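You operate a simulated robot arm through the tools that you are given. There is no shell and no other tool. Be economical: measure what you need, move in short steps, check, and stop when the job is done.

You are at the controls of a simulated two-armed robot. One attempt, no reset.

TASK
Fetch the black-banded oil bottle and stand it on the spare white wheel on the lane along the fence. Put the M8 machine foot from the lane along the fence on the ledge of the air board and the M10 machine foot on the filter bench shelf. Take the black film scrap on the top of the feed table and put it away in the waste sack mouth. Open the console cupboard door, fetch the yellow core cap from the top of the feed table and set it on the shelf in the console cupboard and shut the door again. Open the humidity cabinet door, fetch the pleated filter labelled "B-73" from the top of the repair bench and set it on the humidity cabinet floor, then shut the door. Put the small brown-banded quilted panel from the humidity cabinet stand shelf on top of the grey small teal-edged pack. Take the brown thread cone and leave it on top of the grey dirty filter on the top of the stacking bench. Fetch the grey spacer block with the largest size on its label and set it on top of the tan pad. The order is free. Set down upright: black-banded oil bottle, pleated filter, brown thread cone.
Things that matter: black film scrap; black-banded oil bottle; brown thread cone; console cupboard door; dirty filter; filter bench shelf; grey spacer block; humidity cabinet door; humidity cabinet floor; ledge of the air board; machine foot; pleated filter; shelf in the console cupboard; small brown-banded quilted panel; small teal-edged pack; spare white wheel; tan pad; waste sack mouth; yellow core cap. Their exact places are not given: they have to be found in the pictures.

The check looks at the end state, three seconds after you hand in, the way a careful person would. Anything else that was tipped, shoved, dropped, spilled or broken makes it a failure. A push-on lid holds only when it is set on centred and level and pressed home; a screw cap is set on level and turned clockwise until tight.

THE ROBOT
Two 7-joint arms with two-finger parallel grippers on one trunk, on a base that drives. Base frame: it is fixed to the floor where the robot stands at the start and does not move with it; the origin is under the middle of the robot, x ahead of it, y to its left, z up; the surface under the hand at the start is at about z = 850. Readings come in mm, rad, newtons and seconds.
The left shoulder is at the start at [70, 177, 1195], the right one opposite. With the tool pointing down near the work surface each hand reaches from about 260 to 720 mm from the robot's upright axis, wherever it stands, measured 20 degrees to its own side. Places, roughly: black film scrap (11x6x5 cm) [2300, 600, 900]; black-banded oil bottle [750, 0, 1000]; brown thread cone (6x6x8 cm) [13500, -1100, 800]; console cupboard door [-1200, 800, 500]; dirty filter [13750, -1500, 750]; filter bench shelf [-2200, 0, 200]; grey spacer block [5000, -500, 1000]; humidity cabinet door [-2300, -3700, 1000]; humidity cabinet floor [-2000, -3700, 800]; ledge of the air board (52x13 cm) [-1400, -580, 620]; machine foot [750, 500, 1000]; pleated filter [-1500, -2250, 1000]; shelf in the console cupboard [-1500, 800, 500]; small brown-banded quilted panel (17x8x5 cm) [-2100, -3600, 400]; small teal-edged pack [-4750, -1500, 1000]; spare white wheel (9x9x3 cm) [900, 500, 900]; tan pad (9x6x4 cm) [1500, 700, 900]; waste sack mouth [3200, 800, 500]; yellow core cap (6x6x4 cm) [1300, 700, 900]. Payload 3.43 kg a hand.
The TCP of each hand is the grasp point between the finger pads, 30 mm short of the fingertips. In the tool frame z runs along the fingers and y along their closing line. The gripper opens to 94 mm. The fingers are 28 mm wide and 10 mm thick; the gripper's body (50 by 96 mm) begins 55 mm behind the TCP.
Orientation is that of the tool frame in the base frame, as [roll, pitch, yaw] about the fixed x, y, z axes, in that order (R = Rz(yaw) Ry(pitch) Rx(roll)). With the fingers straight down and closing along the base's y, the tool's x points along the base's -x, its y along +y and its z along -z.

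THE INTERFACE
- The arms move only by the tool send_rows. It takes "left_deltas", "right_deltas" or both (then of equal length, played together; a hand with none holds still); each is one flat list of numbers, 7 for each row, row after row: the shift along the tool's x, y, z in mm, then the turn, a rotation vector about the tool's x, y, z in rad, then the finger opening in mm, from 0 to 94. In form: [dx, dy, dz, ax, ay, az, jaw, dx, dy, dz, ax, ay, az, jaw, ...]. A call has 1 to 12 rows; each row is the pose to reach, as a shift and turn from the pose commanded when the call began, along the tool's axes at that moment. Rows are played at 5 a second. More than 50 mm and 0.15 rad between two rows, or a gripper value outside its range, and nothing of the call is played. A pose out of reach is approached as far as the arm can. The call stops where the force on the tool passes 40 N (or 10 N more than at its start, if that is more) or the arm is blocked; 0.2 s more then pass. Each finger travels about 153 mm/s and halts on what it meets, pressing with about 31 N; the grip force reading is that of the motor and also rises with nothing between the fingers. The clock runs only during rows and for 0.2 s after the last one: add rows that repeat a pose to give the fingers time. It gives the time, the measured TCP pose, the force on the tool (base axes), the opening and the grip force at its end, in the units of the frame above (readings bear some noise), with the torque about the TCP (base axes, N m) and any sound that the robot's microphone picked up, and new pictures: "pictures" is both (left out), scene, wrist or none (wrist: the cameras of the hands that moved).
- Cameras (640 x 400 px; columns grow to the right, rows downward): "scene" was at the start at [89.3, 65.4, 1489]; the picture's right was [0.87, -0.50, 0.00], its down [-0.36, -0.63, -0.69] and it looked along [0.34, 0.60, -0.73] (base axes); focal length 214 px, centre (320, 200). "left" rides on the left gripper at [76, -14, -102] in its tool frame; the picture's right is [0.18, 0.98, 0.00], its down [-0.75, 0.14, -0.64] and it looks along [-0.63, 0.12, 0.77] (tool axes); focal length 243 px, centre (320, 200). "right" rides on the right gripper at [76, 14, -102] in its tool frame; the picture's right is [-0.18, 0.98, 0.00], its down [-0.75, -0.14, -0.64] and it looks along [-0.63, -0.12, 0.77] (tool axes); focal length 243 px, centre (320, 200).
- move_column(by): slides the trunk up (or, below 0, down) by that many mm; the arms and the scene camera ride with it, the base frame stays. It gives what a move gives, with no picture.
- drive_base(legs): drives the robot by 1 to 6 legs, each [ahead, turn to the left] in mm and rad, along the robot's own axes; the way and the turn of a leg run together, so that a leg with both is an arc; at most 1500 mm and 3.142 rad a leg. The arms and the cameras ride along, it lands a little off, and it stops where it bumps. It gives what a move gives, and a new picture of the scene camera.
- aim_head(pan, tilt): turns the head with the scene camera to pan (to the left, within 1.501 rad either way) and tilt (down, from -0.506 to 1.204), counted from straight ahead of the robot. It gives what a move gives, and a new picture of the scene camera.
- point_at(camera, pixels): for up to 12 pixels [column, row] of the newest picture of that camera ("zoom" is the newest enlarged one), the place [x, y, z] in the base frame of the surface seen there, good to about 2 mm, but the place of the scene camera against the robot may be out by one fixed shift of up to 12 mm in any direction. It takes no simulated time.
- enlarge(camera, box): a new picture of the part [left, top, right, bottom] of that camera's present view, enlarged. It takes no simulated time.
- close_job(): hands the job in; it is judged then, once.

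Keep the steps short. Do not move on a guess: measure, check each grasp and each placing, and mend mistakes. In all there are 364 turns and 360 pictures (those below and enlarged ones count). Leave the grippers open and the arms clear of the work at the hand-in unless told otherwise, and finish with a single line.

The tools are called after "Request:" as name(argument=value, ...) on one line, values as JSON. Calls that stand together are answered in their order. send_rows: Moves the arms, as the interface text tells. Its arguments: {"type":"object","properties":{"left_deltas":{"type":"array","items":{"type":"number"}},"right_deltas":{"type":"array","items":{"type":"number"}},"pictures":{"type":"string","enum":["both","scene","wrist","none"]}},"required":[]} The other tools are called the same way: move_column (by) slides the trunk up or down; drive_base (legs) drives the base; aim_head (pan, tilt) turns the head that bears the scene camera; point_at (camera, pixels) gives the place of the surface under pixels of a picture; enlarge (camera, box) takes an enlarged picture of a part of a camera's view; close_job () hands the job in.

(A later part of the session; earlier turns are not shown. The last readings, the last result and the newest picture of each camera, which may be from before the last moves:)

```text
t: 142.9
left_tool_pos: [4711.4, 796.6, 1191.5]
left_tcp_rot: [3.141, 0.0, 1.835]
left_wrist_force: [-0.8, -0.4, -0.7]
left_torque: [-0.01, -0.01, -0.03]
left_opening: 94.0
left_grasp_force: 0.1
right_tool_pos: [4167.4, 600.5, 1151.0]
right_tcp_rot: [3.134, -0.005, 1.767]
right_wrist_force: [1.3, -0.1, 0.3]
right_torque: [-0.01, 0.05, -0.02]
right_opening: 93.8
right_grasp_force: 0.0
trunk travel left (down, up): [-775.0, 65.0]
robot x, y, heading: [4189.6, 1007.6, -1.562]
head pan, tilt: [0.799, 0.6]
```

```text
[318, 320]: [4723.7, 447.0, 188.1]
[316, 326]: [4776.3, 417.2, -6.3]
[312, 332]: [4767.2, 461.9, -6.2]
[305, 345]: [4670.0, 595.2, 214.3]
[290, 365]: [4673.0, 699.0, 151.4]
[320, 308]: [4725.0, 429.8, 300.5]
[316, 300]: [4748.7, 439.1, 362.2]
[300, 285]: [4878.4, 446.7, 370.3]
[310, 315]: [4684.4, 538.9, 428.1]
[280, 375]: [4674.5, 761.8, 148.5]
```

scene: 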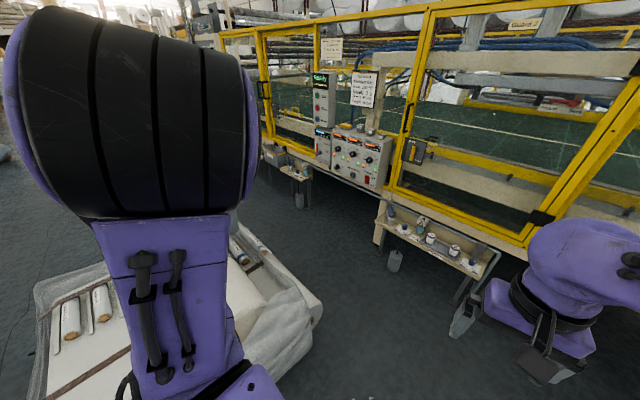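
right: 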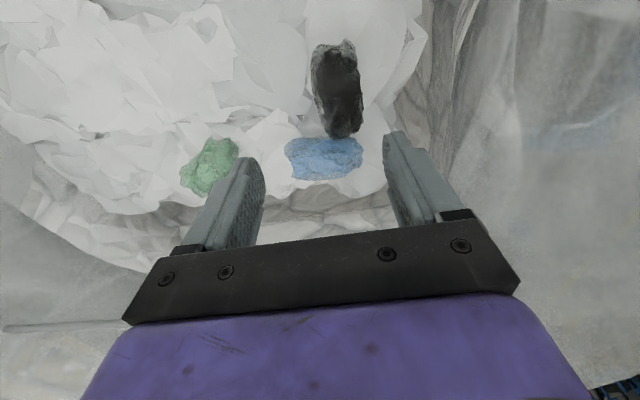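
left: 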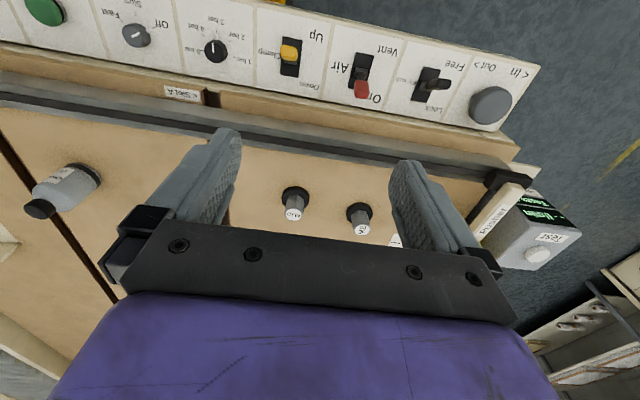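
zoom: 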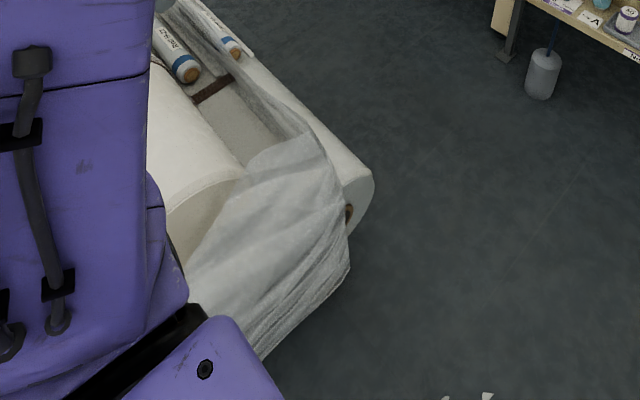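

Request:
drive_base(legs=[[865, 0], [0, 1.405]])

Request:
drive_base(legs=[[440, 0]])

Request:
aim_head(pan=-0.5, tilt=0.6)

```text
t: 151.0
left_tool_pos: [4481.6, 628.0, 1192.8]
left_tcp_rot: [3.142, 0.0, -3.037]
left_wrist_force: [-0.4, 0.4, 1.2]
left_torque: [0.01, -0.03, -0.01]
left_opening: 94.1
left_grasp_force: 0.1
right_tool_pos: [4588.2, 59.1, 1151.2]
right_tcp_rot: [3.133, -0.004, -3.107]
right_wrist_force: [0.5, -0.4, -0.4]
right_torque: [-0.04, -0.01, -0.01]
right_opening: 94.1
right_grasp_force: 0.1
trunk travel left (down, up): [-775.0, 65.0]
robot x, y, heading: [4191.4, 143.4, -0.151]
head pan, tilt: [0.799, 0.6]
```

scene: 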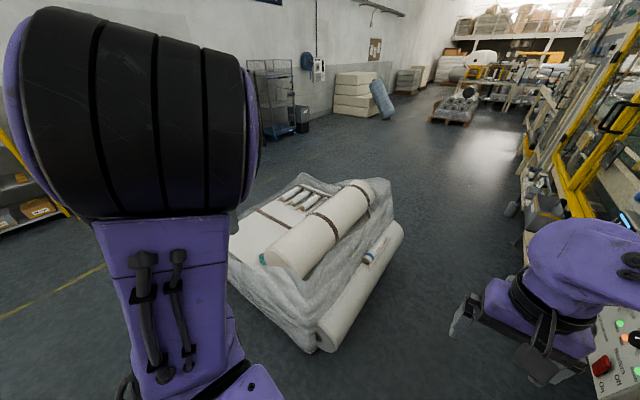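

```text
t: 153.7
left_tool_pos: [4914.7, 563.3, 1191.7]
left_tcp_rot: [3.141, 0.001, -3.033]
left_wrist_force: [-0.2, 0.2, 0.2]
left_torque: [0.02, -0.04, -0.06]
left_opening: 94.1
left_grasp_force: 0.1
right_tool_pos: [5023.1, -4.7, 1151.2]
right_tcp_rot: [3.135, -0.002, -3.102]
right_wrist_force: [-1.3, 0.1, 0.5]
right_torque: [0.04, -0.01, -0.03]
right_opening: 93.9
right_grasp_force: 0.1
trunk travel left (down, up): [-775.0, 65.0]
robot x, y, heading: [4627.3, 77.1, -0.146]
head pan, tilt: [0.799, 0.6]
```

scene: 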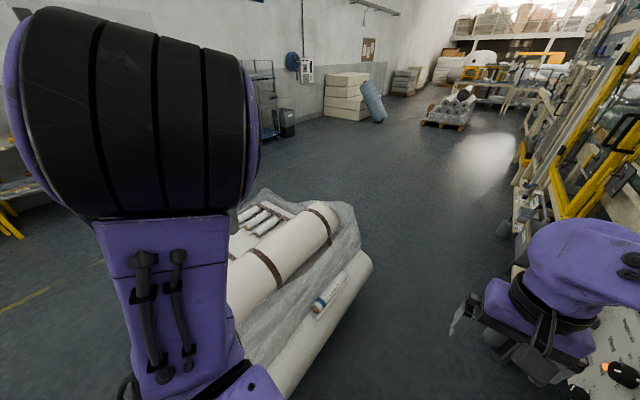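

```text
t: 155.2
left_tool_pos: [4916.2, 563.6, 1192.0]
left_tcp_rot: [3.141, -0.001, -3.034]
left_wrist_force: [0.3, -0.5, -0.5]
left_torque: [0.0, 0.02, -0.01]
left_opening: 94.1
left_grasp_force: 0.1
right_tool_pos: [5023.8, -5.3, 1150.5]
right_tcp_rot: [3.135, -0.004, -3.101]
right_wrist_force: [0.4, -0.3, -0.2]
right_torque: [0.01, 0.0, 0.02]
right_opening: 94.3
right_grasp_force: 0.0
trunk travel left (down, up): [-775.0, 65.0]
robot x, y, heading: [4624.2, 75.1, -0.147]
head pan, tilt: [-0.499, 0.6]
```

scene: 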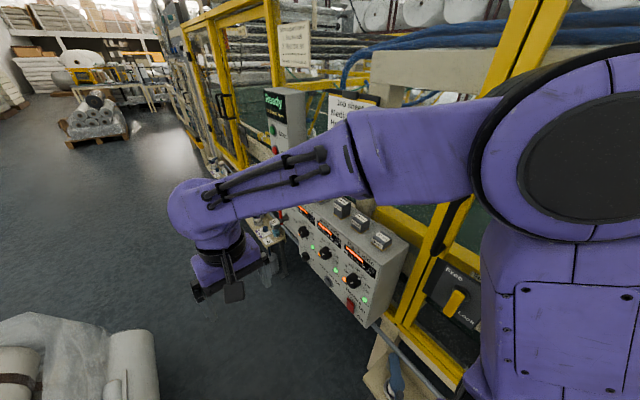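

Request:
enlarge(camera="scene", box=[270, 170, 420, 320])

Request:
point_at(camera="scene", pixels=[[343, 203], [342, 212], [361, 218], [360, 225], [382, 236], [380, 242], [370, 240], [325, 200], [357, 195]])

```text
2.67 times, centred on (345, 245) of scene
```

zoom: 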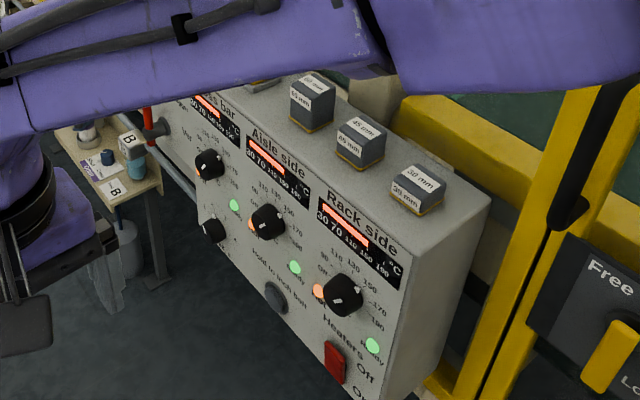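

```text
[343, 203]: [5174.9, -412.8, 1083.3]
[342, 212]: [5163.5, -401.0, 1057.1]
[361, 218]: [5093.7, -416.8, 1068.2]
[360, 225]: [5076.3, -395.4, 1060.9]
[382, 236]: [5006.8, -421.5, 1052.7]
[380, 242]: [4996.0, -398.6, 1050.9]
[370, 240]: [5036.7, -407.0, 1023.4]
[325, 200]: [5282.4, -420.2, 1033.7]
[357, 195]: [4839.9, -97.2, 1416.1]
```

Request:
point_at(camera="scene", pixels=[[345, 108], [330, 100], [285, 100], [275, 130], [295, 50], [290, 125], [380, 200], [400, 220], [388, 75], [520, 70], [430, 225], [225, 70]])

```text
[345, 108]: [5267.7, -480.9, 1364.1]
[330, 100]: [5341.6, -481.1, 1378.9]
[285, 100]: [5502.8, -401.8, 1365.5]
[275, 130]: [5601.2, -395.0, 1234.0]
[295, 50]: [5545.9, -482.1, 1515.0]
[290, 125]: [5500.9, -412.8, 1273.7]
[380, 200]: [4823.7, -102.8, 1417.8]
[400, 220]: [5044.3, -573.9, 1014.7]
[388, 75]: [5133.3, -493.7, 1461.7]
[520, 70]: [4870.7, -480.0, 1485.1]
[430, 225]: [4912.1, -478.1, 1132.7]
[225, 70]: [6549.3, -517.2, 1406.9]
```

Request:
move_column(by=60)

Request:
send_rows(right_deltas=[0, -30, 0, 0, 0, -0.14, 94, 0, -60, 0, 0, 0, -0.28, 94, -20, -90, 0, 0, 0, -0.42, 94, -40, -120, 0, 0, 0, -0.56, 94, -60, -150, 0, 0, 0, -0.7, 94, -80, -180, 0, 0, 0, -0.84, 94, -100, -210, 0, 0, 0, -0.98, 94, -120, -240, 0, 0, 0, -1.12, 94, -134, -270, 0, 0, 0, -1.26, 94, -134, -300, 0, 0, 0, -1.4, 94, -134, -320, 0, 0, 0, -1.53, 94], pictures="both")

```text
t: 156.2
left_tool_pos: [4915.8, 562.4, 1252.7]
left_tcp_rot: [3.14, -0.001, -3.032]
left_wrist_force: [-0.6, 0.5, -0.3]
left_torque: [-0.01, -0.03, -0.03]
left_opening: 94.1
left_grasp_force: 0.1
right_tool_pos: [5023.7, -5.9, 1210.5]
right_tcp_rot: [3.134, -0.004, -3.099]
right_wrist_force: [0.4, -0.1, 0.5]
right_torque: [0.02, 0.01, 0.0]
right_opening: 93.9
right_grasp_force: 0.0
trunk travel left (down, up): [-835.0, 5.0]
robot x, y, heading: [4626.8, 78.5, -0.146]
head pan, tilt: [-0.499, 0.6]
```

```text
t: 158.6
left_tool_pos: [4916.5, 562.0, 1251.7]
left_tcp_rot: [-3.142, 0.0, -3.036]
left_wrist_force: [-0.7, -0.2, -0.3]
left_torque: [0.03, 0.01, -0.02]
left_opening: 93.9
left_grasp_force: 0.1
right_tool_pos: [5170.5, -321.4, 1207.9]
right_tcp_rot: [3.135, 0.008, -1.569]
right_wrist_force: [-0.7, -0.5, 0.6]
right_torque: [0.01, 0.02, 0.03]
right_opening: 94.1
right_grasp_force: 0.1
trunk travel left (down, up): [-835.0, 5.0]
robot x, y, heading: [4629.9, 75.9, -0.144]
head pan, tilt: [-0.499, 0.6]
```

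scene: 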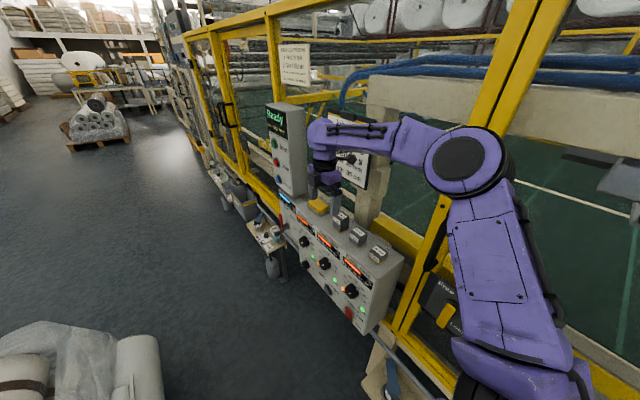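
right: 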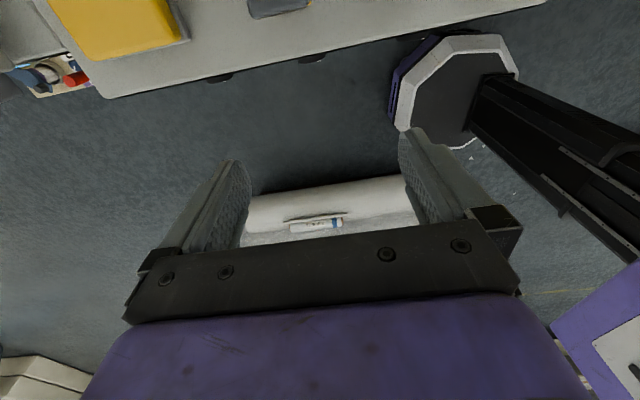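

Request:
send_rows(right_deltas=[0, 0, 0, 0, 0, 0.15, 94, 0, 0, 0, 0, 0, 0.3, 94, 0, 0, 0, 0, 0, 0.45, 94, 0, 0, 0, 0, 0, 0.6, 94, 0, 0, 0, 0, 0, 0.75, 94, 0, 0, 0, 0, 0, 0.9, 94, 0, 0, 0, 0, 0, 1.05, 94, 0, 0, 0, 0, 0, 1.2, 94, 0, 0, 0, 0, 0, 1.35, 94, 0, 0, 0, 0, 0, 1.5, 94, 0, 0, 0, 0, 0, 1.62, 94, 0, 0, 0, 0, 0, 1.75, 94], pictures="none")

Request:
send_rows(right_deltas=[0, 0, 0, 0, 0, 0.15, 94, 0, 0, 0, 0, 0, 0.3, 94, 0, 0, 0, 0, 0, 0.45, 94, 0, 0, 0, 0, 0, 0.6, 94, 0, 0, 0, 0, 0, 0.75, 94, 0, 0, 0, 0, 0, 0.9, 94, 0, 0, 0, 0, 0, 1.05, 94, 0, 0, 0, 0, 0, 1.2, 94, 0, 0, 0, 0, 0, 1.35, 94, 0, 0, 0, 0, 0, 1.39, 94], pictures="wrist")

```text
t: 161.2
left_tool_pos: [4916.3, 563.2, 1252.6]
left_tcp_rot: [-3.141, -0.001, -3.033]
left_wrist_force: [-0.1, 0.9, 0.6]
left_torque: [0.0, 0.0, -0.02]
left_opening: 94.1
left_grasp_force: 0.0
right_tool_pos: [5171.6, -321.1, 1207.9]
right_tcp_rot: [3.134, -0.005, 2.961]
right_wrist_force: [0.4, 0.1, -0.8]
right_torque: [-0.01, -0.02, 0.02]
right_opening: 94.2
right_grasp_force: 0.1
trunk travel left (down, up): [-835.0, 5.0]
robot x, y, heading: [4627.0, 74.6, -0.148]
head pan, tilt: [-0.499, 0.6]
```

```text
t: 163.3
left_tool_pos: [4916.3, 562.8, 1250.6]
left_tcp_rot: [3.14, -0.001, -3.032]
left_wrist_force: [0.7, -0.7, -0.6]
left_torque: [-0.01, 0.01, -0.01]
left_opening: 94.0
left_grasp_force: 0.0
right_tool_pos: [5170.9, -321.5, 1207.0]
right_tcp_rot: [-3.137, -0.008, 1.568]
right_wrist_force: [0.5, 0.3, 0.9]
right_torque: [-0.01, 0.01, 0.0]
right_opening: 93.8
right_grasp_force: 0.1
trunk travel left (down, up): [-835.0, 5.0]
robot x, y, heading: [4628.9, 75.9, -0.148]
head pan, tilt: [-0.499, 0.6]
```

right: 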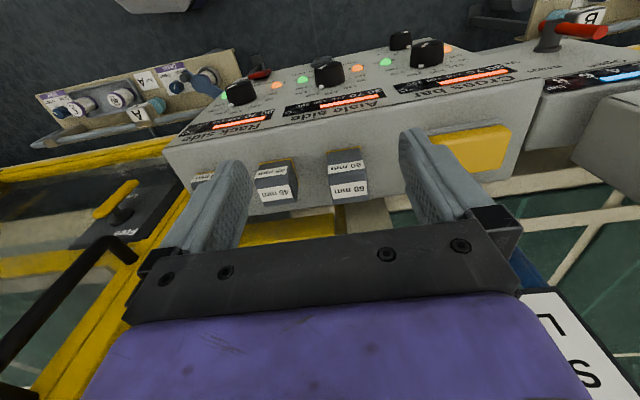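

Request:
point_at(camera="right", pixels=[[348, 188], [348, 166], [330, 190], [367, 186], [275, 192], [290, 190], [340, 220], [390, 200], [345, 150], [332, 165], [364, 162]])

Request:
enlarge(camera="right", box=[220, 110, 460, 260])

```text
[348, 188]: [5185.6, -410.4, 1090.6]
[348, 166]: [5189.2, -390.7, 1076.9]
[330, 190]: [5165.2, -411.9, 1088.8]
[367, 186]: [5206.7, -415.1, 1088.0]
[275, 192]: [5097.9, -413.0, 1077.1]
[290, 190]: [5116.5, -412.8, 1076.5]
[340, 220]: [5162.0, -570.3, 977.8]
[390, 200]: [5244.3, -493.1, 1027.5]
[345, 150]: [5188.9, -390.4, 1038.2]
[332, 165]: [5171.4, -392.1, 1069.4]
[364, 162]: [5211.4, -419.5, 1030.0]
```

```text
2.67 times, centred on (340, 185) of right
```

zoom: 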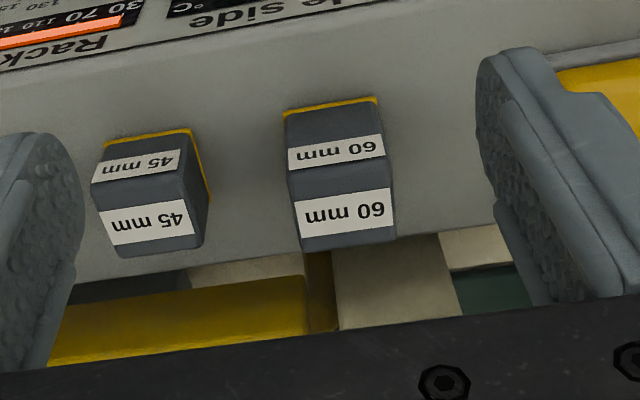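

Request:
send_rows(right_deltas=[-40, 8, 0, 0, 0, 0, 76, -81, 16, 0, 0, 0, 0, 76, -81, 16, 45, 0, 0, 0, 76, -81, 16, 90, 0, 0, 0, 76], pictures="both")

Request:
enlarge(camera="scene", box=[260, 90, 420, 290])

```text
t: 164.3
left_tool_pos: [4917.6, 563.7, 1251.8]
left_tcp_rot: [3.141, 0.0, -3.034]
left_wrist_force: [0.5, 0.2, 0.5]
left_torque: [-0.02, 0.01, 0.0]
left_opening: 93.8
left_grasp_force: 0.0
right_tool_pos: [5186.5, -402.8, 1117.1]
right_tcp_rot: [-3.136, -0.008, 1.572]
right_wrist_force: [-0.5, 0.7, -0.3]
right_torque: [0.01, 0.02, 0.0]
right_opening: 76.0
right_grasp_force: 0.0
trunk travel left (down, up): [-835.0, 5.0]
robot x, y, heading: [4626.4, 74.1, -0.149]
head pan, tilt: [-0.499, 0.6]
```

scene: 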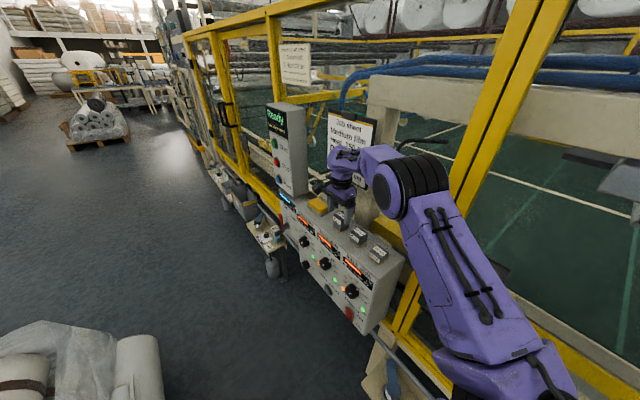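
right: 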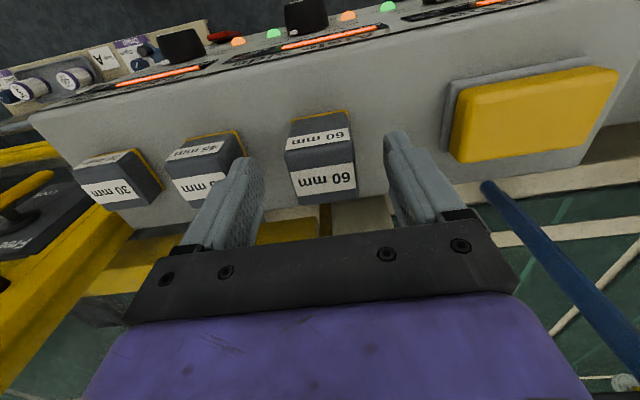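

```text
2.00 times, centred on (340, 190) of scene
```

zoom: 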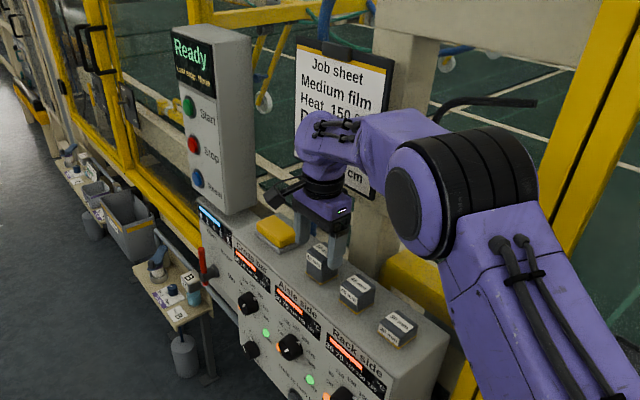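

Request:
send_rows(right_deltas=[0, 0, 25, 0, 0, 0, 76, 0, 0, 49, 0, 0, 0, 76, 0, 0, 49, 0, 0, 0, 40, 0, 0, 49, 0, 0, 0, 30, 0, 0, 49, 0, 0, 0, 30, 0, 0, 20, 0, 0, 0, 30, 0, 0, -30, 0, 0, 0, 30], pictures="wrist")

```text
t: 165.9
left_tool_pos: [4914.3, 564.9, 1250.7]
left_tcp_rot: [-3.14, 0.001, -3.035]
left_wrist_force: [0.4, 0.5, 0.3]
left_torque: [-0.01, -0.04, 0.01]
left_opening: 94.0
left_grasp_force: 0.0
right_tool_pos: [5185.8, -401.2, 1146.6]
right_tcp_rot: [-3.139, -0.008, 1.573]
right_wrist_force: [-0.3, 0.8, -2.0]
right_torque: [0.04, -0.01, 0.0]
right_opening: 47.8
right_grasp_force: 31.9
trunk travel left (down, up): [-835.0, 5.0]
robot x, y, heading: [4626.0, 78.2, -0.145]
head pan, tilt: [-0.499, 0.6]
```

right: 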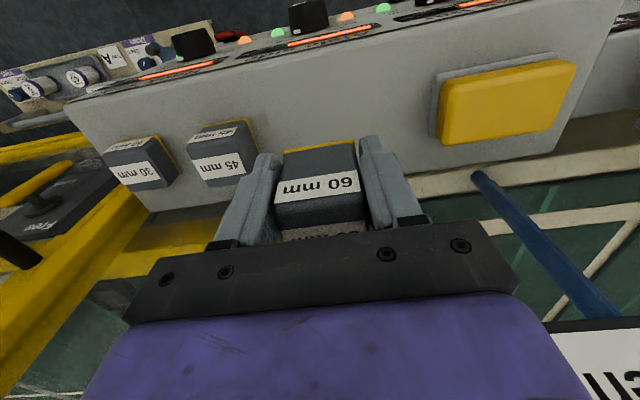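

Request:
send_rows(right_deltas=[0, 0, -30, 0, 0, 0, 30, 45, 0, -40, 0, 0, 0, 30, 90, 0, -40, 0, 0, 0, 30, 130, -20, -40, 0, 0, 0, 30, 170, -50, -40, 0, 0, 0, 30, 210, -80, -40, 0, 0, 0, 30, 250, -105, -40, 0, 0, 0, 30, 285, -135, -40, 0, 0, 0, 30, 315, -165, -40, 0, 0, 0, 30], pictures="none")

Request:
aim_head(pan=0.15, tilt=0.35)

```text
t: 167.9
left_tool_pos: [4915.1, 560.5, 1253.3]
left_tcp_rot: [3.14, 0.001, -3.035]
left_wrist_force: [0.6, 0.1, -0.5]
left_torque: [0.03, -0.02, 0.02]
left_opening: 93.8
left_grasp_force: 0.1
right_tool_pos: [5021.2, -87.0, 1190.0]
right_tcp_rot: [-3.14, -0.01, 1.572]
right_wrist_force: [0.4, 0.0, -0.4]
right_torque: [0.06, 0.01, -0.01]
right_opening: 47.6
right_grasp_force: 30.7
trunk travel left (down, up): [-835.0, 5.0]
robot x, y, heading: [4623.8, 73.0, -0.148]
head pan, tilt: [-0.499, 0.6]
```

```text
t: 169.0
left_tool_pos: [4915.4, 563.5, 1252.1]
left_tcp_rot: [-3.141, 0.0, -3.033]
left_wrist_force: [-0.4, 0.1, 0.9]
left_torque: [0.01, -0.02, -0.01]
left_opening: 93.8
left_grasp_force: 0.2
right_tool_pos: [5021.7, -85.1, 1190.4]
right_tcp_rot: [-3.135, -0.007, 1.573]
right_wrist_force: [-0.1, -0.1, -1.1]
right_torque: [0.0, 0.03, -0.04]
right_opening: 47.5
right_grasp_force: 30.6
trunk travel left (down, up): [-835.0, 5.0]
robot x, y, heading: [4626.8, 75.2, -0.147]
head pan, tilt: [0.15, 0.351]
```

scene: 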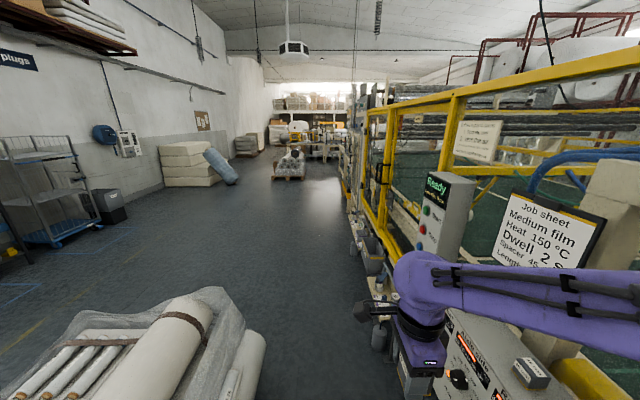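

Request:
point_at(camera="scene", pixels=[[262, 345], [255, 375], [245, 395], [225, 290], [240, 320], [372, 250], [380, 285], [395, 320], [362, 235], [280, 330], [330, 240]])

```text
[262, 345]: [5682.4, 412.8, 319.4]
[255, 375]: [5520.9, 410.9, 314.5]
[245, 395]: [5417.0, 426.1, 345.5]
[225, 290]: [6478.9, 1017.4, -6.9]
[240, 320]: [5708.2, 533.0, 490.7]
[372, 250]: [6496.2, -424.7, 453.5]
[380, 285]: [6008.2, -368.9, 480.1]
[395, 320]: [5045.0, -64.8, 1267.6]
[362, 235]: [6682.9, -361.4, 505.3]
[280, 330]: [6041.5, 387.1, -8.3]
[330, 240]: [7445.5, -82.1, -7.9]
```

Request:
drive_base(legs=[[200, 0.142], [1300, 0]])

```text
t: 176.7
left_tool_pos: [6335.0, 586.2, 1252.3]
left_tcp_rot: [-3.14, 0.002, -2.88]
left_wrist_force: [0.0, 0.5, 0.4]
left_torque: [0.01, -0.03, 0.04]
left_opening: 94.0
left_grasp_force: 0.0
right_tool_pos: [6538.8, -36.9, 1190.6]
right_tcp_rot: [-3.138, -0.005, 1.723]
right_wrist_force: [-0.6, 0.2, -0.8]
right_torque: [-0.01, -0.03, -0.01]
right_opening: 47.7
right_grasp_force: 31.4
trunk travel left (down, up): [-835.0, 5.0]
robot x, y, heading: [6125.4, 61.8, 0.006]
head pan, tilt: [0.15, 0.351]
```

scene: 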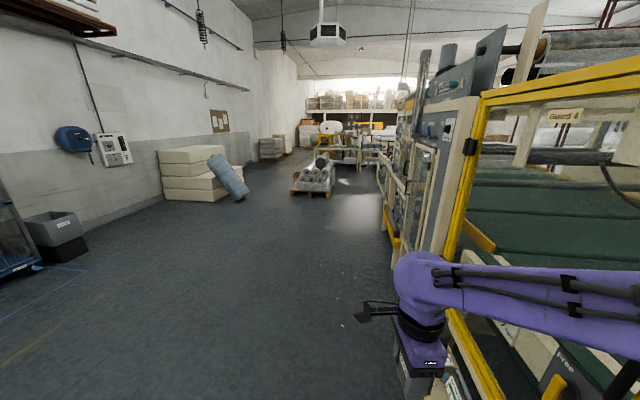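

Request:
point_at(camera="scene", pixels=[[330, 195], [292, 192], [388, 220], [385, 180], [345, 165], [372, 165], [335, 170], [360, 157], [375, 140], [342, 140]])

Request:
enlarge(camera="scene", box=[250, 80, 430, 260])

```text
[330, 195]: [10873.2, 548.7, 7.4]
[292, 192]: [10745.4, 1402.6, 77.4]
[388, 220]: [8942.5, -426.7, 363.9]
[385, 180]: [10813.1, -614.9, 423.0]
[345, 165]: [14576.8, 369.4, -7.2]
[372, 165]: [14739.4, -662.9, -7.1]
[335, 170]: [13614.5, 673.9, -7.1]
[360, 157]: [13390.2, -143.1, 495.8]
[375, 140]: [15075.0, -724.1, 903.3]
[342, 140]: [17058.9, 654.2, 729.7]
```

```text
2.22 times, centred on (340, 170) of scene
```

zoom: 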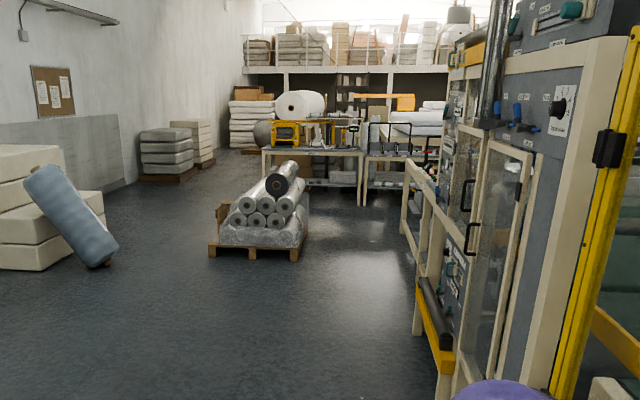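

Request:
drive_base(legs=[[1500, -0.01], [1500, 0], [1500, 0], [700, 0]])

Request:
aim_head(pan=-0.3, tilt=0.35)

```text
t: 201.6
left_tool_pos: [11513.4, 643.9, 1251.6]
left_tcp_rot: [3.141, 0.002, -2.865]
left_wrist_force: [-0.5, -0.3, -0.5]
left_torque: [0.0, 0.04, 0.0]
left_opening: 93.8
left_grasp_force: 0.2
right_tool_pos: [11726.5, 19.5, 1191.3]
right_tcp_rot: [-3.139, -0.008, 1.74]
right_wrist_force: [0.5, 0.3, -0.6]
right_torque: [0.04, 0.0, 0.02]
right_opening: 47.3
right_grasp_force: 31.1
trunk travel left (down, up): [-835.0, 5.0]
robot x, y, heading: [11313.6, 113.1, 0.027]
head pan, tilt: [0.15, 0.351]
```

scene: 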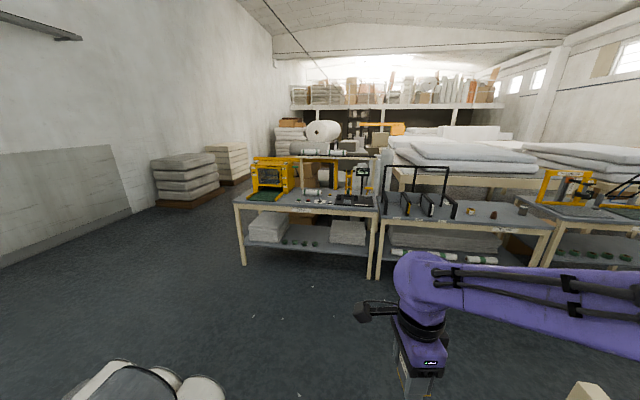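

```text
t: 202.5
left_tool_pos: [11515.1, 643.3, 1252.1]
left_tcp_rot: [3.141, 0.0, -2.864]
left_wrist_force: [-1.1, 0.8, -0.4]
left_torque: [0.01, -0.01, 0.04]
left_opening: 93.9
left_grasp_force: 0.0
right_tool_pos: [11726.8, 21.0, 1190.1]
right_tcp_rot: [-3.138, -0.009, 1.742]
right_wrist_force: [0.1, -1.4, -0.4]
right_torque: [0.02, -0.05, 0.01]
right_opening: 47.9
right_grasp_force: 31.0
trunk travel left (down, up): [-835.0, 5.0]
robot x, y, heading: [11309.6, 114.0, 0.018]
head pan, tilt: [-0.3, 0.351]
```

scene: 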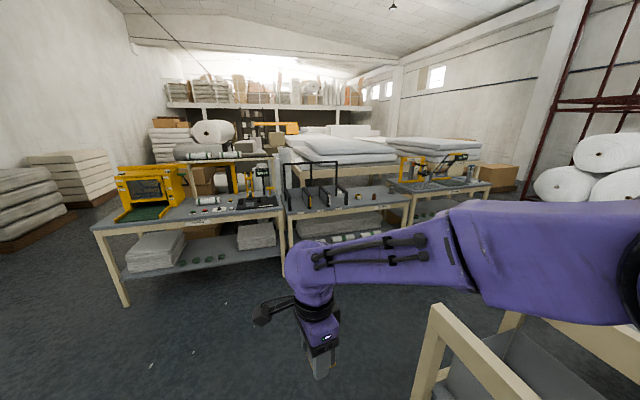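

Request:
enlarge(camera="scene", box=[260, 130, 500, 270])

Request:
point_at(camera="scene", pixels=[[286, 215], [410, 200], [290, 280], [450, 170], [472, 172], [375, 197], [358, 198], [480, 190], [330, 160], [435, 310], [530, 165]])

```text
2.67 times, centred on (380, 200) of scene
```

zoom: 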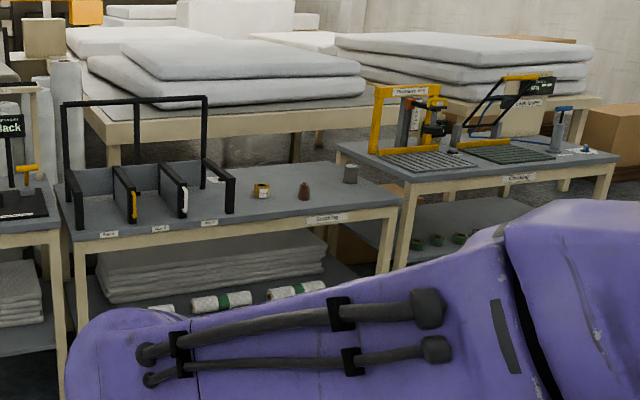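

```text
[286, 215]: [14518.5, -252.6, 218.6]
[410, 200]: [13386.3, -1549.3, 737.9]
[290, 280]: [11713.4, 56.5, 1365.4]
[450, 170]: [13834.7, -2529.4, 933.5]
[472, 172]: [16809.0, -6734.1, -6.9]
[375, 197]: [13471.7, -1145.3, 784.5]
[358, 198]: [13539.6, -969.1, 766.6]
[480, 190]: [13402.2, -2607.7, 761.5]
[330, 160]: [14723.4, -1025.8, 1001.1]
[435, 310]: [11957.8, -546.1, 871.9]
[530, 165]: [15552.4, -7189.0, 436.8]
```

Request:
drive_base(legs=[[1250, -0.018], [0, -1.571]])

Request:
aim_head(pan=0.2, tilt=0.55)

```text
t: 212.6
left_tool_pos: [13086.8, -71.4, 1250.3]
left_tcp_rot: [-3.141, 0.0, 1.842]
left_wrist_force: [-0.4, 0.6, -0.4]
left_torque: [0.02, -0.03, 0.01]
left_opening: 94.0
left_grasp_force: 0.0
right_tool_pos: [12463.2, -279.9, 1189.8]
right_tcp_rot: [-3.14, -0.007, 0.162]
right_wrist_force: [0.3, 1.1, -1.4]
right_torque: [0.0, -0.01, 0.0]
right_opening: 47.8
right_grasp_force: 31.4
trunk travel left (down, up): [-835.0, 5.0]
robot x, y, heading: [12560.2, 132.3, -1.556]
head pan, tilt: [-0.3, 0.351]
```

scene: 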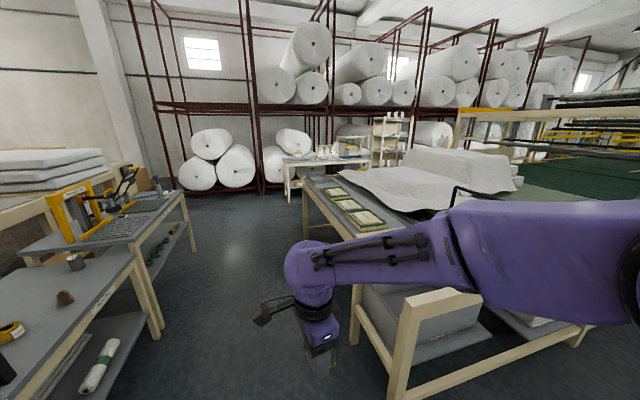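

```text
t: 213.5
left_tool_pos: [13086.0, -71.2, 1252.5]
left_tcp_rot: [-3.141, -0.001, 1.841]
left_wrist_force: [-0.3, -0.3, -0.3]
left_torque: [0.01, 0.0, -0.01]
left_opening: 94.1
left_grasp_force: 0.0
right_tool_pos: [12463.0, -278.8, 1190.3]
right_tcp_rot: [-3.137, -0.008, 0.163]
right_wrist_force: [-0.1, 0.1, -0.1]
right_torque: [-0.01, -0.05, 0.04]
right_opening: 47.5
right_grasp_force: 30.8
trunk travel left (down, up): [-835.0, 5.0]
robot x, y, heading: [12556.3, 138.7, -1.556]
head pan, tilt: [0.201, 0.55]
```

scene: 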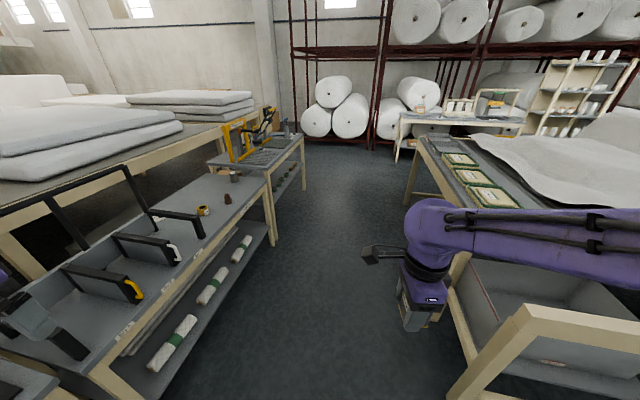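

Request:
point_at(camera="scene", pixels=[[228, 197], [234, 175], [203, 209], [265, 180], [275, 240], [175, 285], [420, 140], [405, 185], [500, 390], [150, 310], [450, 280]])

Request:
enlarge(camera="scene", box=[140, 120, 320, 260])

```text
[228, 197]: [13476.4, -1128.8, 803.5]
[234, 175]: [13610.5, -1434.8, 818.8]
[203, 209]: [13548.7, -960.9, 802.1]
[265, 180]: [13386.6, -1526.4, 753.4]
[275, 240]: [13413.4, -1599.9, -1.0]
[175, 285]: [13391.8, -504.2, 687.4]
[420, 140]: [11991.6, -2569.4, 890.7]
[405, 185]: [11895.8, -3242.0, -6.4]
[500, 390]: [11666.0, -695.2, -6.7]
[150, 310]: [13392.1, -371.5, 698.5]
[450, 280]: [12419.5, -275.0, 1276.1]
```

```text
2.86 times, centred on (230, 190) of scene
```

zoom: 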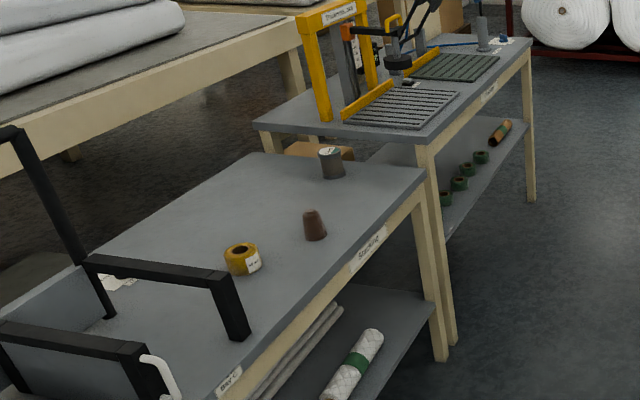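

Request:
drive_base(legs=[[0, -0.015], [1500, 0], [90, 0], [0, 1.571], [440, 0]])

Request:
aim_head(pan=0.2, tilt=0.85)

```text
t: 228.1
left_tool_pos: [13217.0, -937.7, 1251.5]
left_tcp_rot: [-3.14, 0.0, -2.901]
left_wrist_force: [0.3, 0.1, -0.5]
left_torque: [0.01, 0.02, -0.05]
left_opening: 94.0
left_grasp_force: 0.0
right_tool_pos: [13407.7, -1566.3, 1189.9]
right_tcp_rot: [-3.138, -0.006, 1.706]
right_wrist_force: [-1.1, 0.3, -1.7]
right_torque: [0.0, -0.01, -0.03]
right_opening: 47.5
right_grasp_force: 31.7
trunk travel left (down, up): [-835.0, 5.0]
robot x, y, heading: [12995.9, -1458.8, -0.013]
head pan, tilt: [0.201, 0.55]
```

scene: 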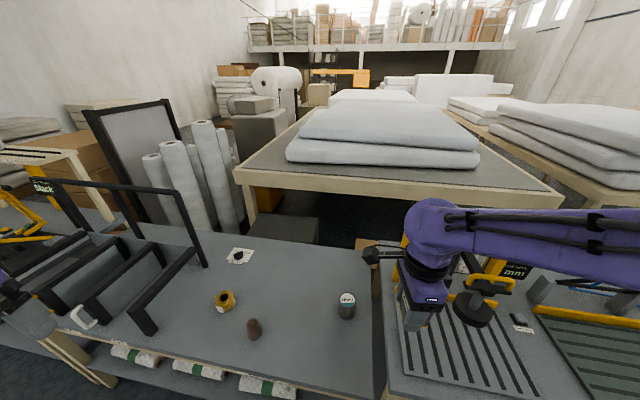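

```text
t: 228.9
left_tool_pos: [13219.2, -937.0, 1252.7]
left_tcp_rot: [3.141, 0.0, -2.9]
left_wrist_force: [-0.1, -0.3, 0.0]
left_torque: [0.04, 0.06, 0.02]
left_opening: 93.9
left_grasp_force: 0.0
right_tool_pos: [13409.6, -1565.3, 1190.2]
right_tcp_rot: [-3.136, -0.008, 1.704]
right_wrist_force: [0.6, 0.9, -0.9]
right_torque: [0.03, 0.02, -0.01]
right_opening: 47.6
right_grasp_force: 30.9
trunk travel left (down, up): [-835.0, 5.0]
robot x, y, heading: [12998.3, -1460.9, -0.011]
head pan, tilt: [0.201, 0.85]
```

scene: 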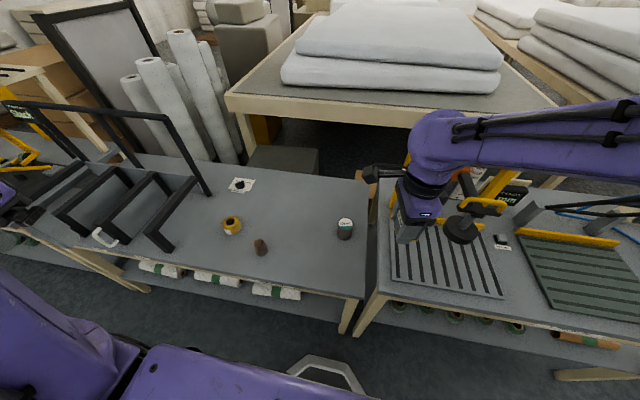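

Request:
enlarge(camera="scene", box=[210, 160, 380, 290])

Request:
point_at(camera="scene", pixels=[[260, 240], [260, 252], [345, 223], [345, 236], [339, 223], [351, 223], [345, 218], [300, 240], [232, 222], [360, 290]])

```text
3.08 times, centred on (295, 225) of scene
```

zoom: 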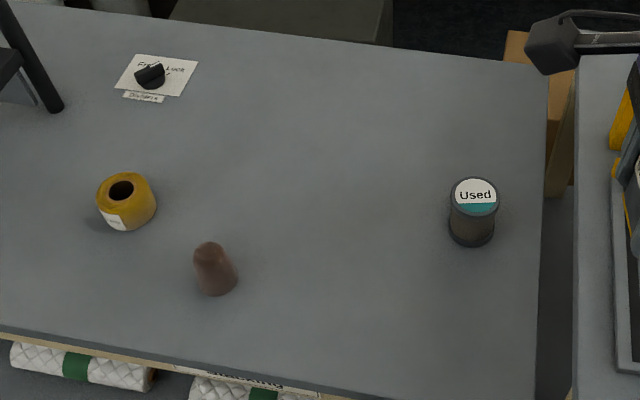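

```text
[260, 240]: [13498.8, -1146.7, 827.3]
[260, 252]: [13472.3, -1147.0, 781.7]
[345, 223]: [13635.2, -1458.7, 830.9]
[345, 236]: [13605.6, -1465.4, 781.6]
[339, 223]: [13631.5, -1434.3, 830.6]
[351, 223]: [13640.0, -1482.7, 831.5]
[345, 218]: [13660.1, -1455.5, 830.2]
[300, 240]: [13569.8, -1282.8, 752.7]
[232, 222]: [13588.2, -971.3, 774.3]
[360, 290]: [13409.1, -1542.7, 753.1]
```

Request:
send_rows(right_deltas=[5, -40, 0, 0, 0, 0, 30, 11, -80, 0, 0, 0, 0, 30, 16, -119, 0, 0, 0, 0, 30], pictures="none")

Request:
move_column(by=-80)

Request:
send_rows(left_deltas=[-30, -37, 0, 0, 0, 0, 94, -60, -74, 10, 0, 0, 0, 94, -90, -111, 20, 0, 0, 0, 94, -120, -148, 30, 0, 0, 0, 94, -150, -185, 40, 0, 0, 0, 94, -180, -222, 50, 0, 0, 0, 94, -205, -255, 70, 0, 0, 0, 94, -217, -270, 110, 0, 0, 0, 94, -217, -270, 155, 0, 0, 0, 94, -217, -270, 200, 0, 0, 0, 94], pictures="both")

```text
t: 229.7
left_tool_pos: [13216.8, -937.7, 1251.3]
left_tcp_rot: [3.141, 0.002, -2.899]
left_wrist_force: [0.3, -0.5, -0.1]
left_torque: [0.02, 0.0, 0.02]
left_opening: 93.9
left_grasp_force: 0.1
right_tool_pos: [13287.8, -1567.2, 1190.8]
right_tcp_rot: [-3.139, -0.008, 1.704]
right_wrist_force: [-0.8, 0.0, -1.5]
right_torque: [0.03, -0.02, -0.03]
right_opening: 47.6
right_grasp_force: 30.9
trunk travel left (down, up): [-835.0, 5.0]
robot x, y, heading: [12996.0, -1458.9, -0.013]
head pan, tilt: [0.201, 0.85]
```

```text
t: 230.8
left_tool_pos: [13217.9, -938.1, 1172.2]
left_tcp_rot: [-3.141, 0.0, -2.9]
left_wrist_force: [-0.9, -0.4, 0.4]
left_torque: [-0.04, -0.01, 0.04]
left_opening: 94.0
left_grasp_force: 0.0
right_tool_pos: [13288.3, -1566.7, 1112.0]
right_tcp_rot: [-3.138, -0.008, 1.704]
right_wrist_force: [-0.3, 1.2, -2.2]
right_torque: [0.01, 0.0, -0.02]
right_opening: 47.8
right_grasp_force: 30.9
trunk travel left (down, up): [-755.0, 85.0]
robot x, y, heading: [12995.3, -1458.9, -0.016]
head pan, tilt: [0.201, 0.85]
```

```text
t: 233.1
left_tool_pos: [13496.3, -1147.2, 971.2]
left_tcp_rot: [-3.141, -0.001, -2.899]
left_wrist_force: [-0.1, 0.5, -0.2]
left_torque: [0.0, 0.03, -0.01]
left_opening: 93.9
left_grasp_force: 0.1
right_tool_pos: [13289.5, -1566.0, 1110.7]
right_tcp_rot: [-3.136, -0.008, 1.705]
right_wrist_force: [0.7, -0.2, -1.5]
right_torque: [-0.01, 0.0, 0.01]
right_opening: 47.5
right_grasp_force: 31.0
trunk travel left (down, up): [-755.0, 85.0]
robot x, y, heading: [12999.5, -1463.1, -0.012]
head pan, tilt: [0.201, 0.85]
```

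scene: 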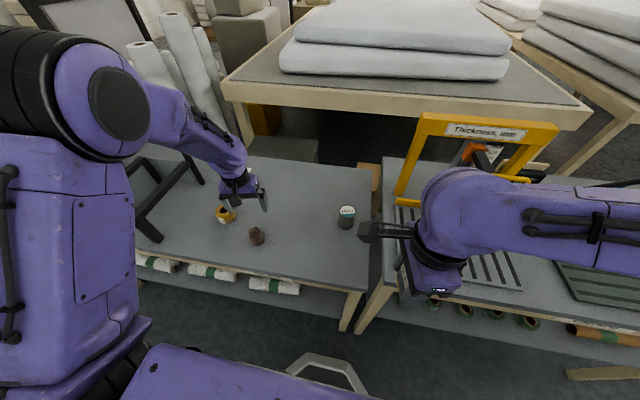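
left: 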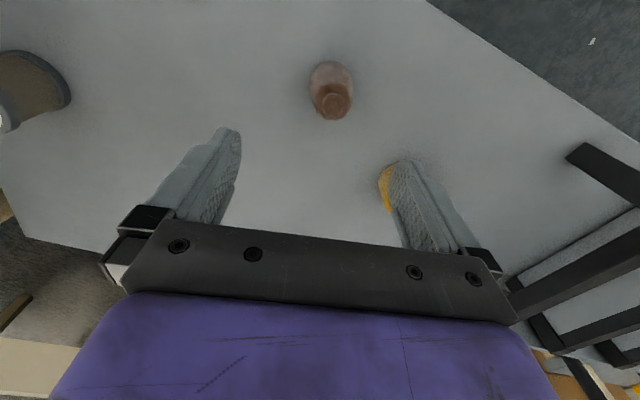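

Request:
point_at(camera="left", pixels=[[335, 103], [330, 75], [312, 78], [352, 80], [330, 65], [390, 188], [260, 150], [30, 80]])

```text
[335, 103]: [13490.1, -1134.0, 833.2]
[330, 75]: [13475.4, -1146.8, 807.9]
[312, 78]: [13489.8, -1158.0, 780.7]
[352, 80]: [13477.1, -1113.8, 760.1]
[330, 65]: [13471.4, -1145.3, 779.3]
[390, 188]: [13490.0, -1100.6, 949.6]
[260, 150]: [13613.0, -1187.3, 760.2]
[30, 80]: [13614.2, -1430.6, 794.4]
```

Request:
send_rows(left_deltas=[0, 11, 45, 0, 0, 0, 94, 0, 11, 90, 0, 0, 0, 94, 0, 11, 135, 0, 0, 0, 94], pictures="wrist")

```text
t: 233.8
left_tool_pos: [13491.0, -1135.6, 835.6]
left_tcp_rot: [3.141, 0.001, -2.9]
left_wrist_force: [0.1, -0.7, 0.4]
left_torque: [0.04, 0.01, 0.0]
left_opening: 93.9
left_grasp_force: 0.1
right_tool_pos: [13288.7, -1567.7, 1111.6]
right_tcp_rot: [-3.137, -0.008, 1.706]
right_wrist_force: [-0.5, -0.2, -2.0]
right_torque: [0.01, 0.0, -0.02]
right_opening: 47.7
right_grasp_force: 31.1
trunk travel left (down, up): [-755.0, 85.0]
robot x, y, heading: [12995.9, -1457.2, -0.013]
head pan, tilt: [0.201, 0.85]
```

left: 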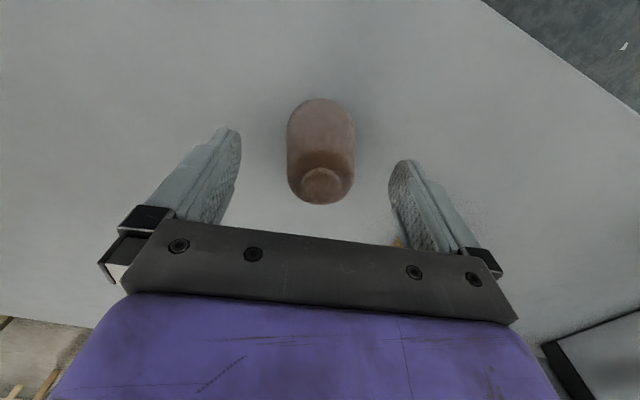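

Request:
point_at(camera="left", pixels=[[321, 190], [321, 178], [320, 110], [290, 150], [354, 150], [321, 150]])

```text
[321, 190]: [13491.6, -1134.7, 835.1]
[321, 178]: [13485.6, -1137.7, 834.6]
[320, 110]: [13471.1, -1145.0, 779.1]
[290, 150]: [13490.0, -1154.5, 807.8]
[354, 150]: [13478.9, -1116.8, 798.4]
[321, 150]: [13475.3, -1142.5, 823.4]
```

Request:
send_rows(left_deltas=[-3, 0, 20, 0, 0, 0, 94, -3, 0, 38, 0, 0, 0, 94, -3, 0, 38, 0, 0, 0, 60, -3, 0, 38, 0, 0, 0, 30, -3, 0, 38, 0, 0, 0, 25, -3, 0, 38, 0, 0, 0, 25, -3, 0, 0, 0, 0, 0, 25, -3, 0, -50, 0, 0, 0, 25, -3, 0, -100, 0, 0, 0, 25], pictures="wrist")

```text
t: 235.8
left_tool_pos: [13492.0, -1135.8, 937.6]
left_tcp_rot: [-3.141, 0.002, -2.9]
left_wrist_force: [-0.1, 0.0, -1.3]
left_torque: [-0.05, 0.0, 0.01]
left_opening: 49.1
left_grasp_force: 31.1
right_tool_pos: [13286.9, -1567.1, 1110.7]
right_tcp_rot: [-3.137, -0.01, 1.706]
right_wrist_force: [-0.3, 0.7, -0.9]
right_torque: [0.02, -0.05, 0.02]
right_opening: 47.4
right_grasp_force: 31.0
trunk travel left (down, up): [-755.0, 85.0]
robot x, y, heading: [12994.9, -1459.0, -0.015]
head pan, tilt: [0.201, 0.85]
```

left: 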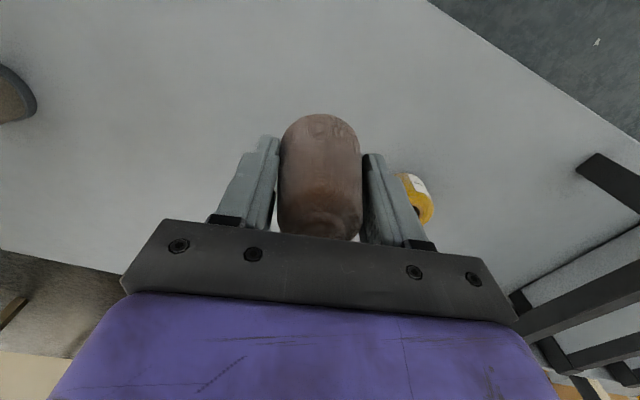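

Request:
enlarge(camera="left", box=[220, 90, 440, 250])

Request:
enlarge(camera="scene", box=[190, 130, 400, 270])

Request:
point_at(camera="left", pixels=[[322, 118], [322, 130], [320, 160], [320, 190], [320, 215], [320, 230]])

```text
2.50 times, centred on (330, 170) of left
```

zoom: 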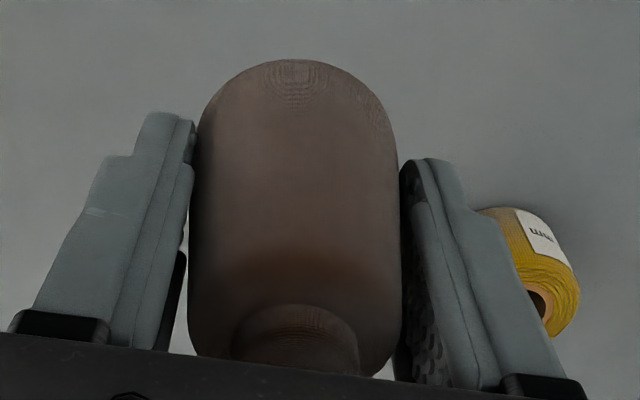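

```text
2.86 times, centred on (295, 200) of scene
```

zoom: 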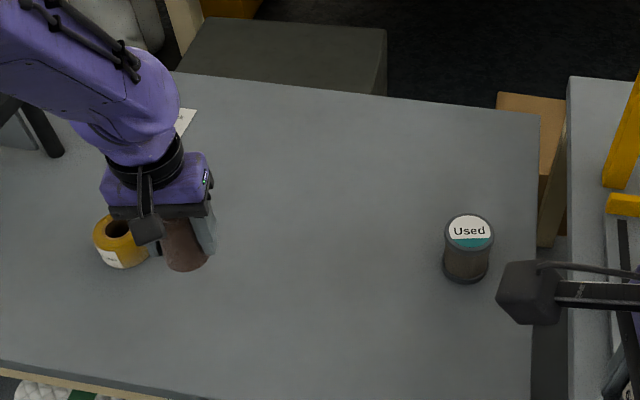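

```text
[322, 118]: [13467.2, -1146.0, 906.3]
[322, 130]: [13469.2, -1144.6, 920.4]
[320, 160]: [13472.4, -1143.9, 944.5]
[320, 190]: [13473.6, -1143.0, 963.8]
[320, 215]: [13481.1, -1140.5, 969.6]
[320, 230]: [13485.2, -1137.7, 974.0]
```

Request:
send_rows(left_deltas=[-3, -50, 0, 0, 0, 0, 25, -6, -100, 0, 0, 0, 0, 25, -8, -150, 0, 0, 0, 0, 25, -10, -200, 0, 0, 0, 0, 25], pictures="wrist")

```text
t: 236.8
left_tool_pos: [13553.1, -1330.8, 936.5]
left_tcp_rot: [3.141, -0.001, -2.898]
left_wrist_force: [-0.2, -1.0, -1.9]
left_torque: [0.0, 0.01, 0.0]
left_opening: 48.7
left_grasp_force: 31.4
right_tool_pos: [13289.7, -1569.8, 1110.8]
right_tcp_rot: [-3.137, -0.011, 1.704]
right_wrist_force: [-0.1, 0.2, -1.3]
right_torque: [0.05, -0.02, -0.01]
right_opening: 47.6
right_grasp_force: 31.3
trunk travel left (down, up): [-755.0, 85.0]
robot x, y, heading: [12994.0, -1462.0, -0.014]
head pan, tilt: [0.201, 0.85]
```

left: 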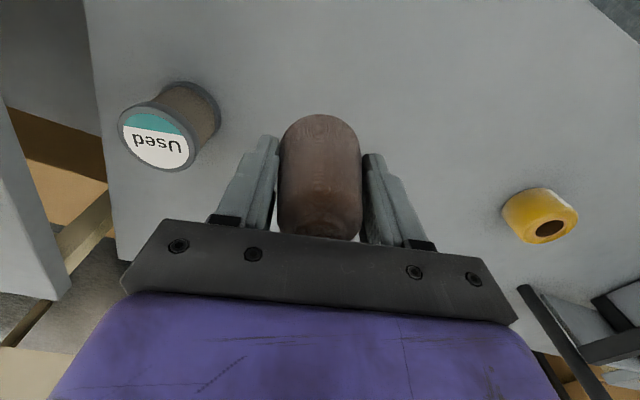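

Request:
point_at(camera="left", pixels=[[156, 140], [119, 135], [194, 148], [154, 111], [160, 169], [128, 115], [185, 165]])

```text
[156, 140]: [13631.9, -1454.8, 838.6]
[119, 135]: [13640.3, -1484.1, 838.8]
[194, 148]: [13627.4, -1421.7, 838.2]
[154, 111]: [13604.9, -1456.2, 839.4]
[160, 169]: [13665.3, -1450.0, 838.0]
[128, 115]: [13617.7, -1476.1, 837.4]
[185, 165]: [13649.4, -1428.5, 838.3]
```

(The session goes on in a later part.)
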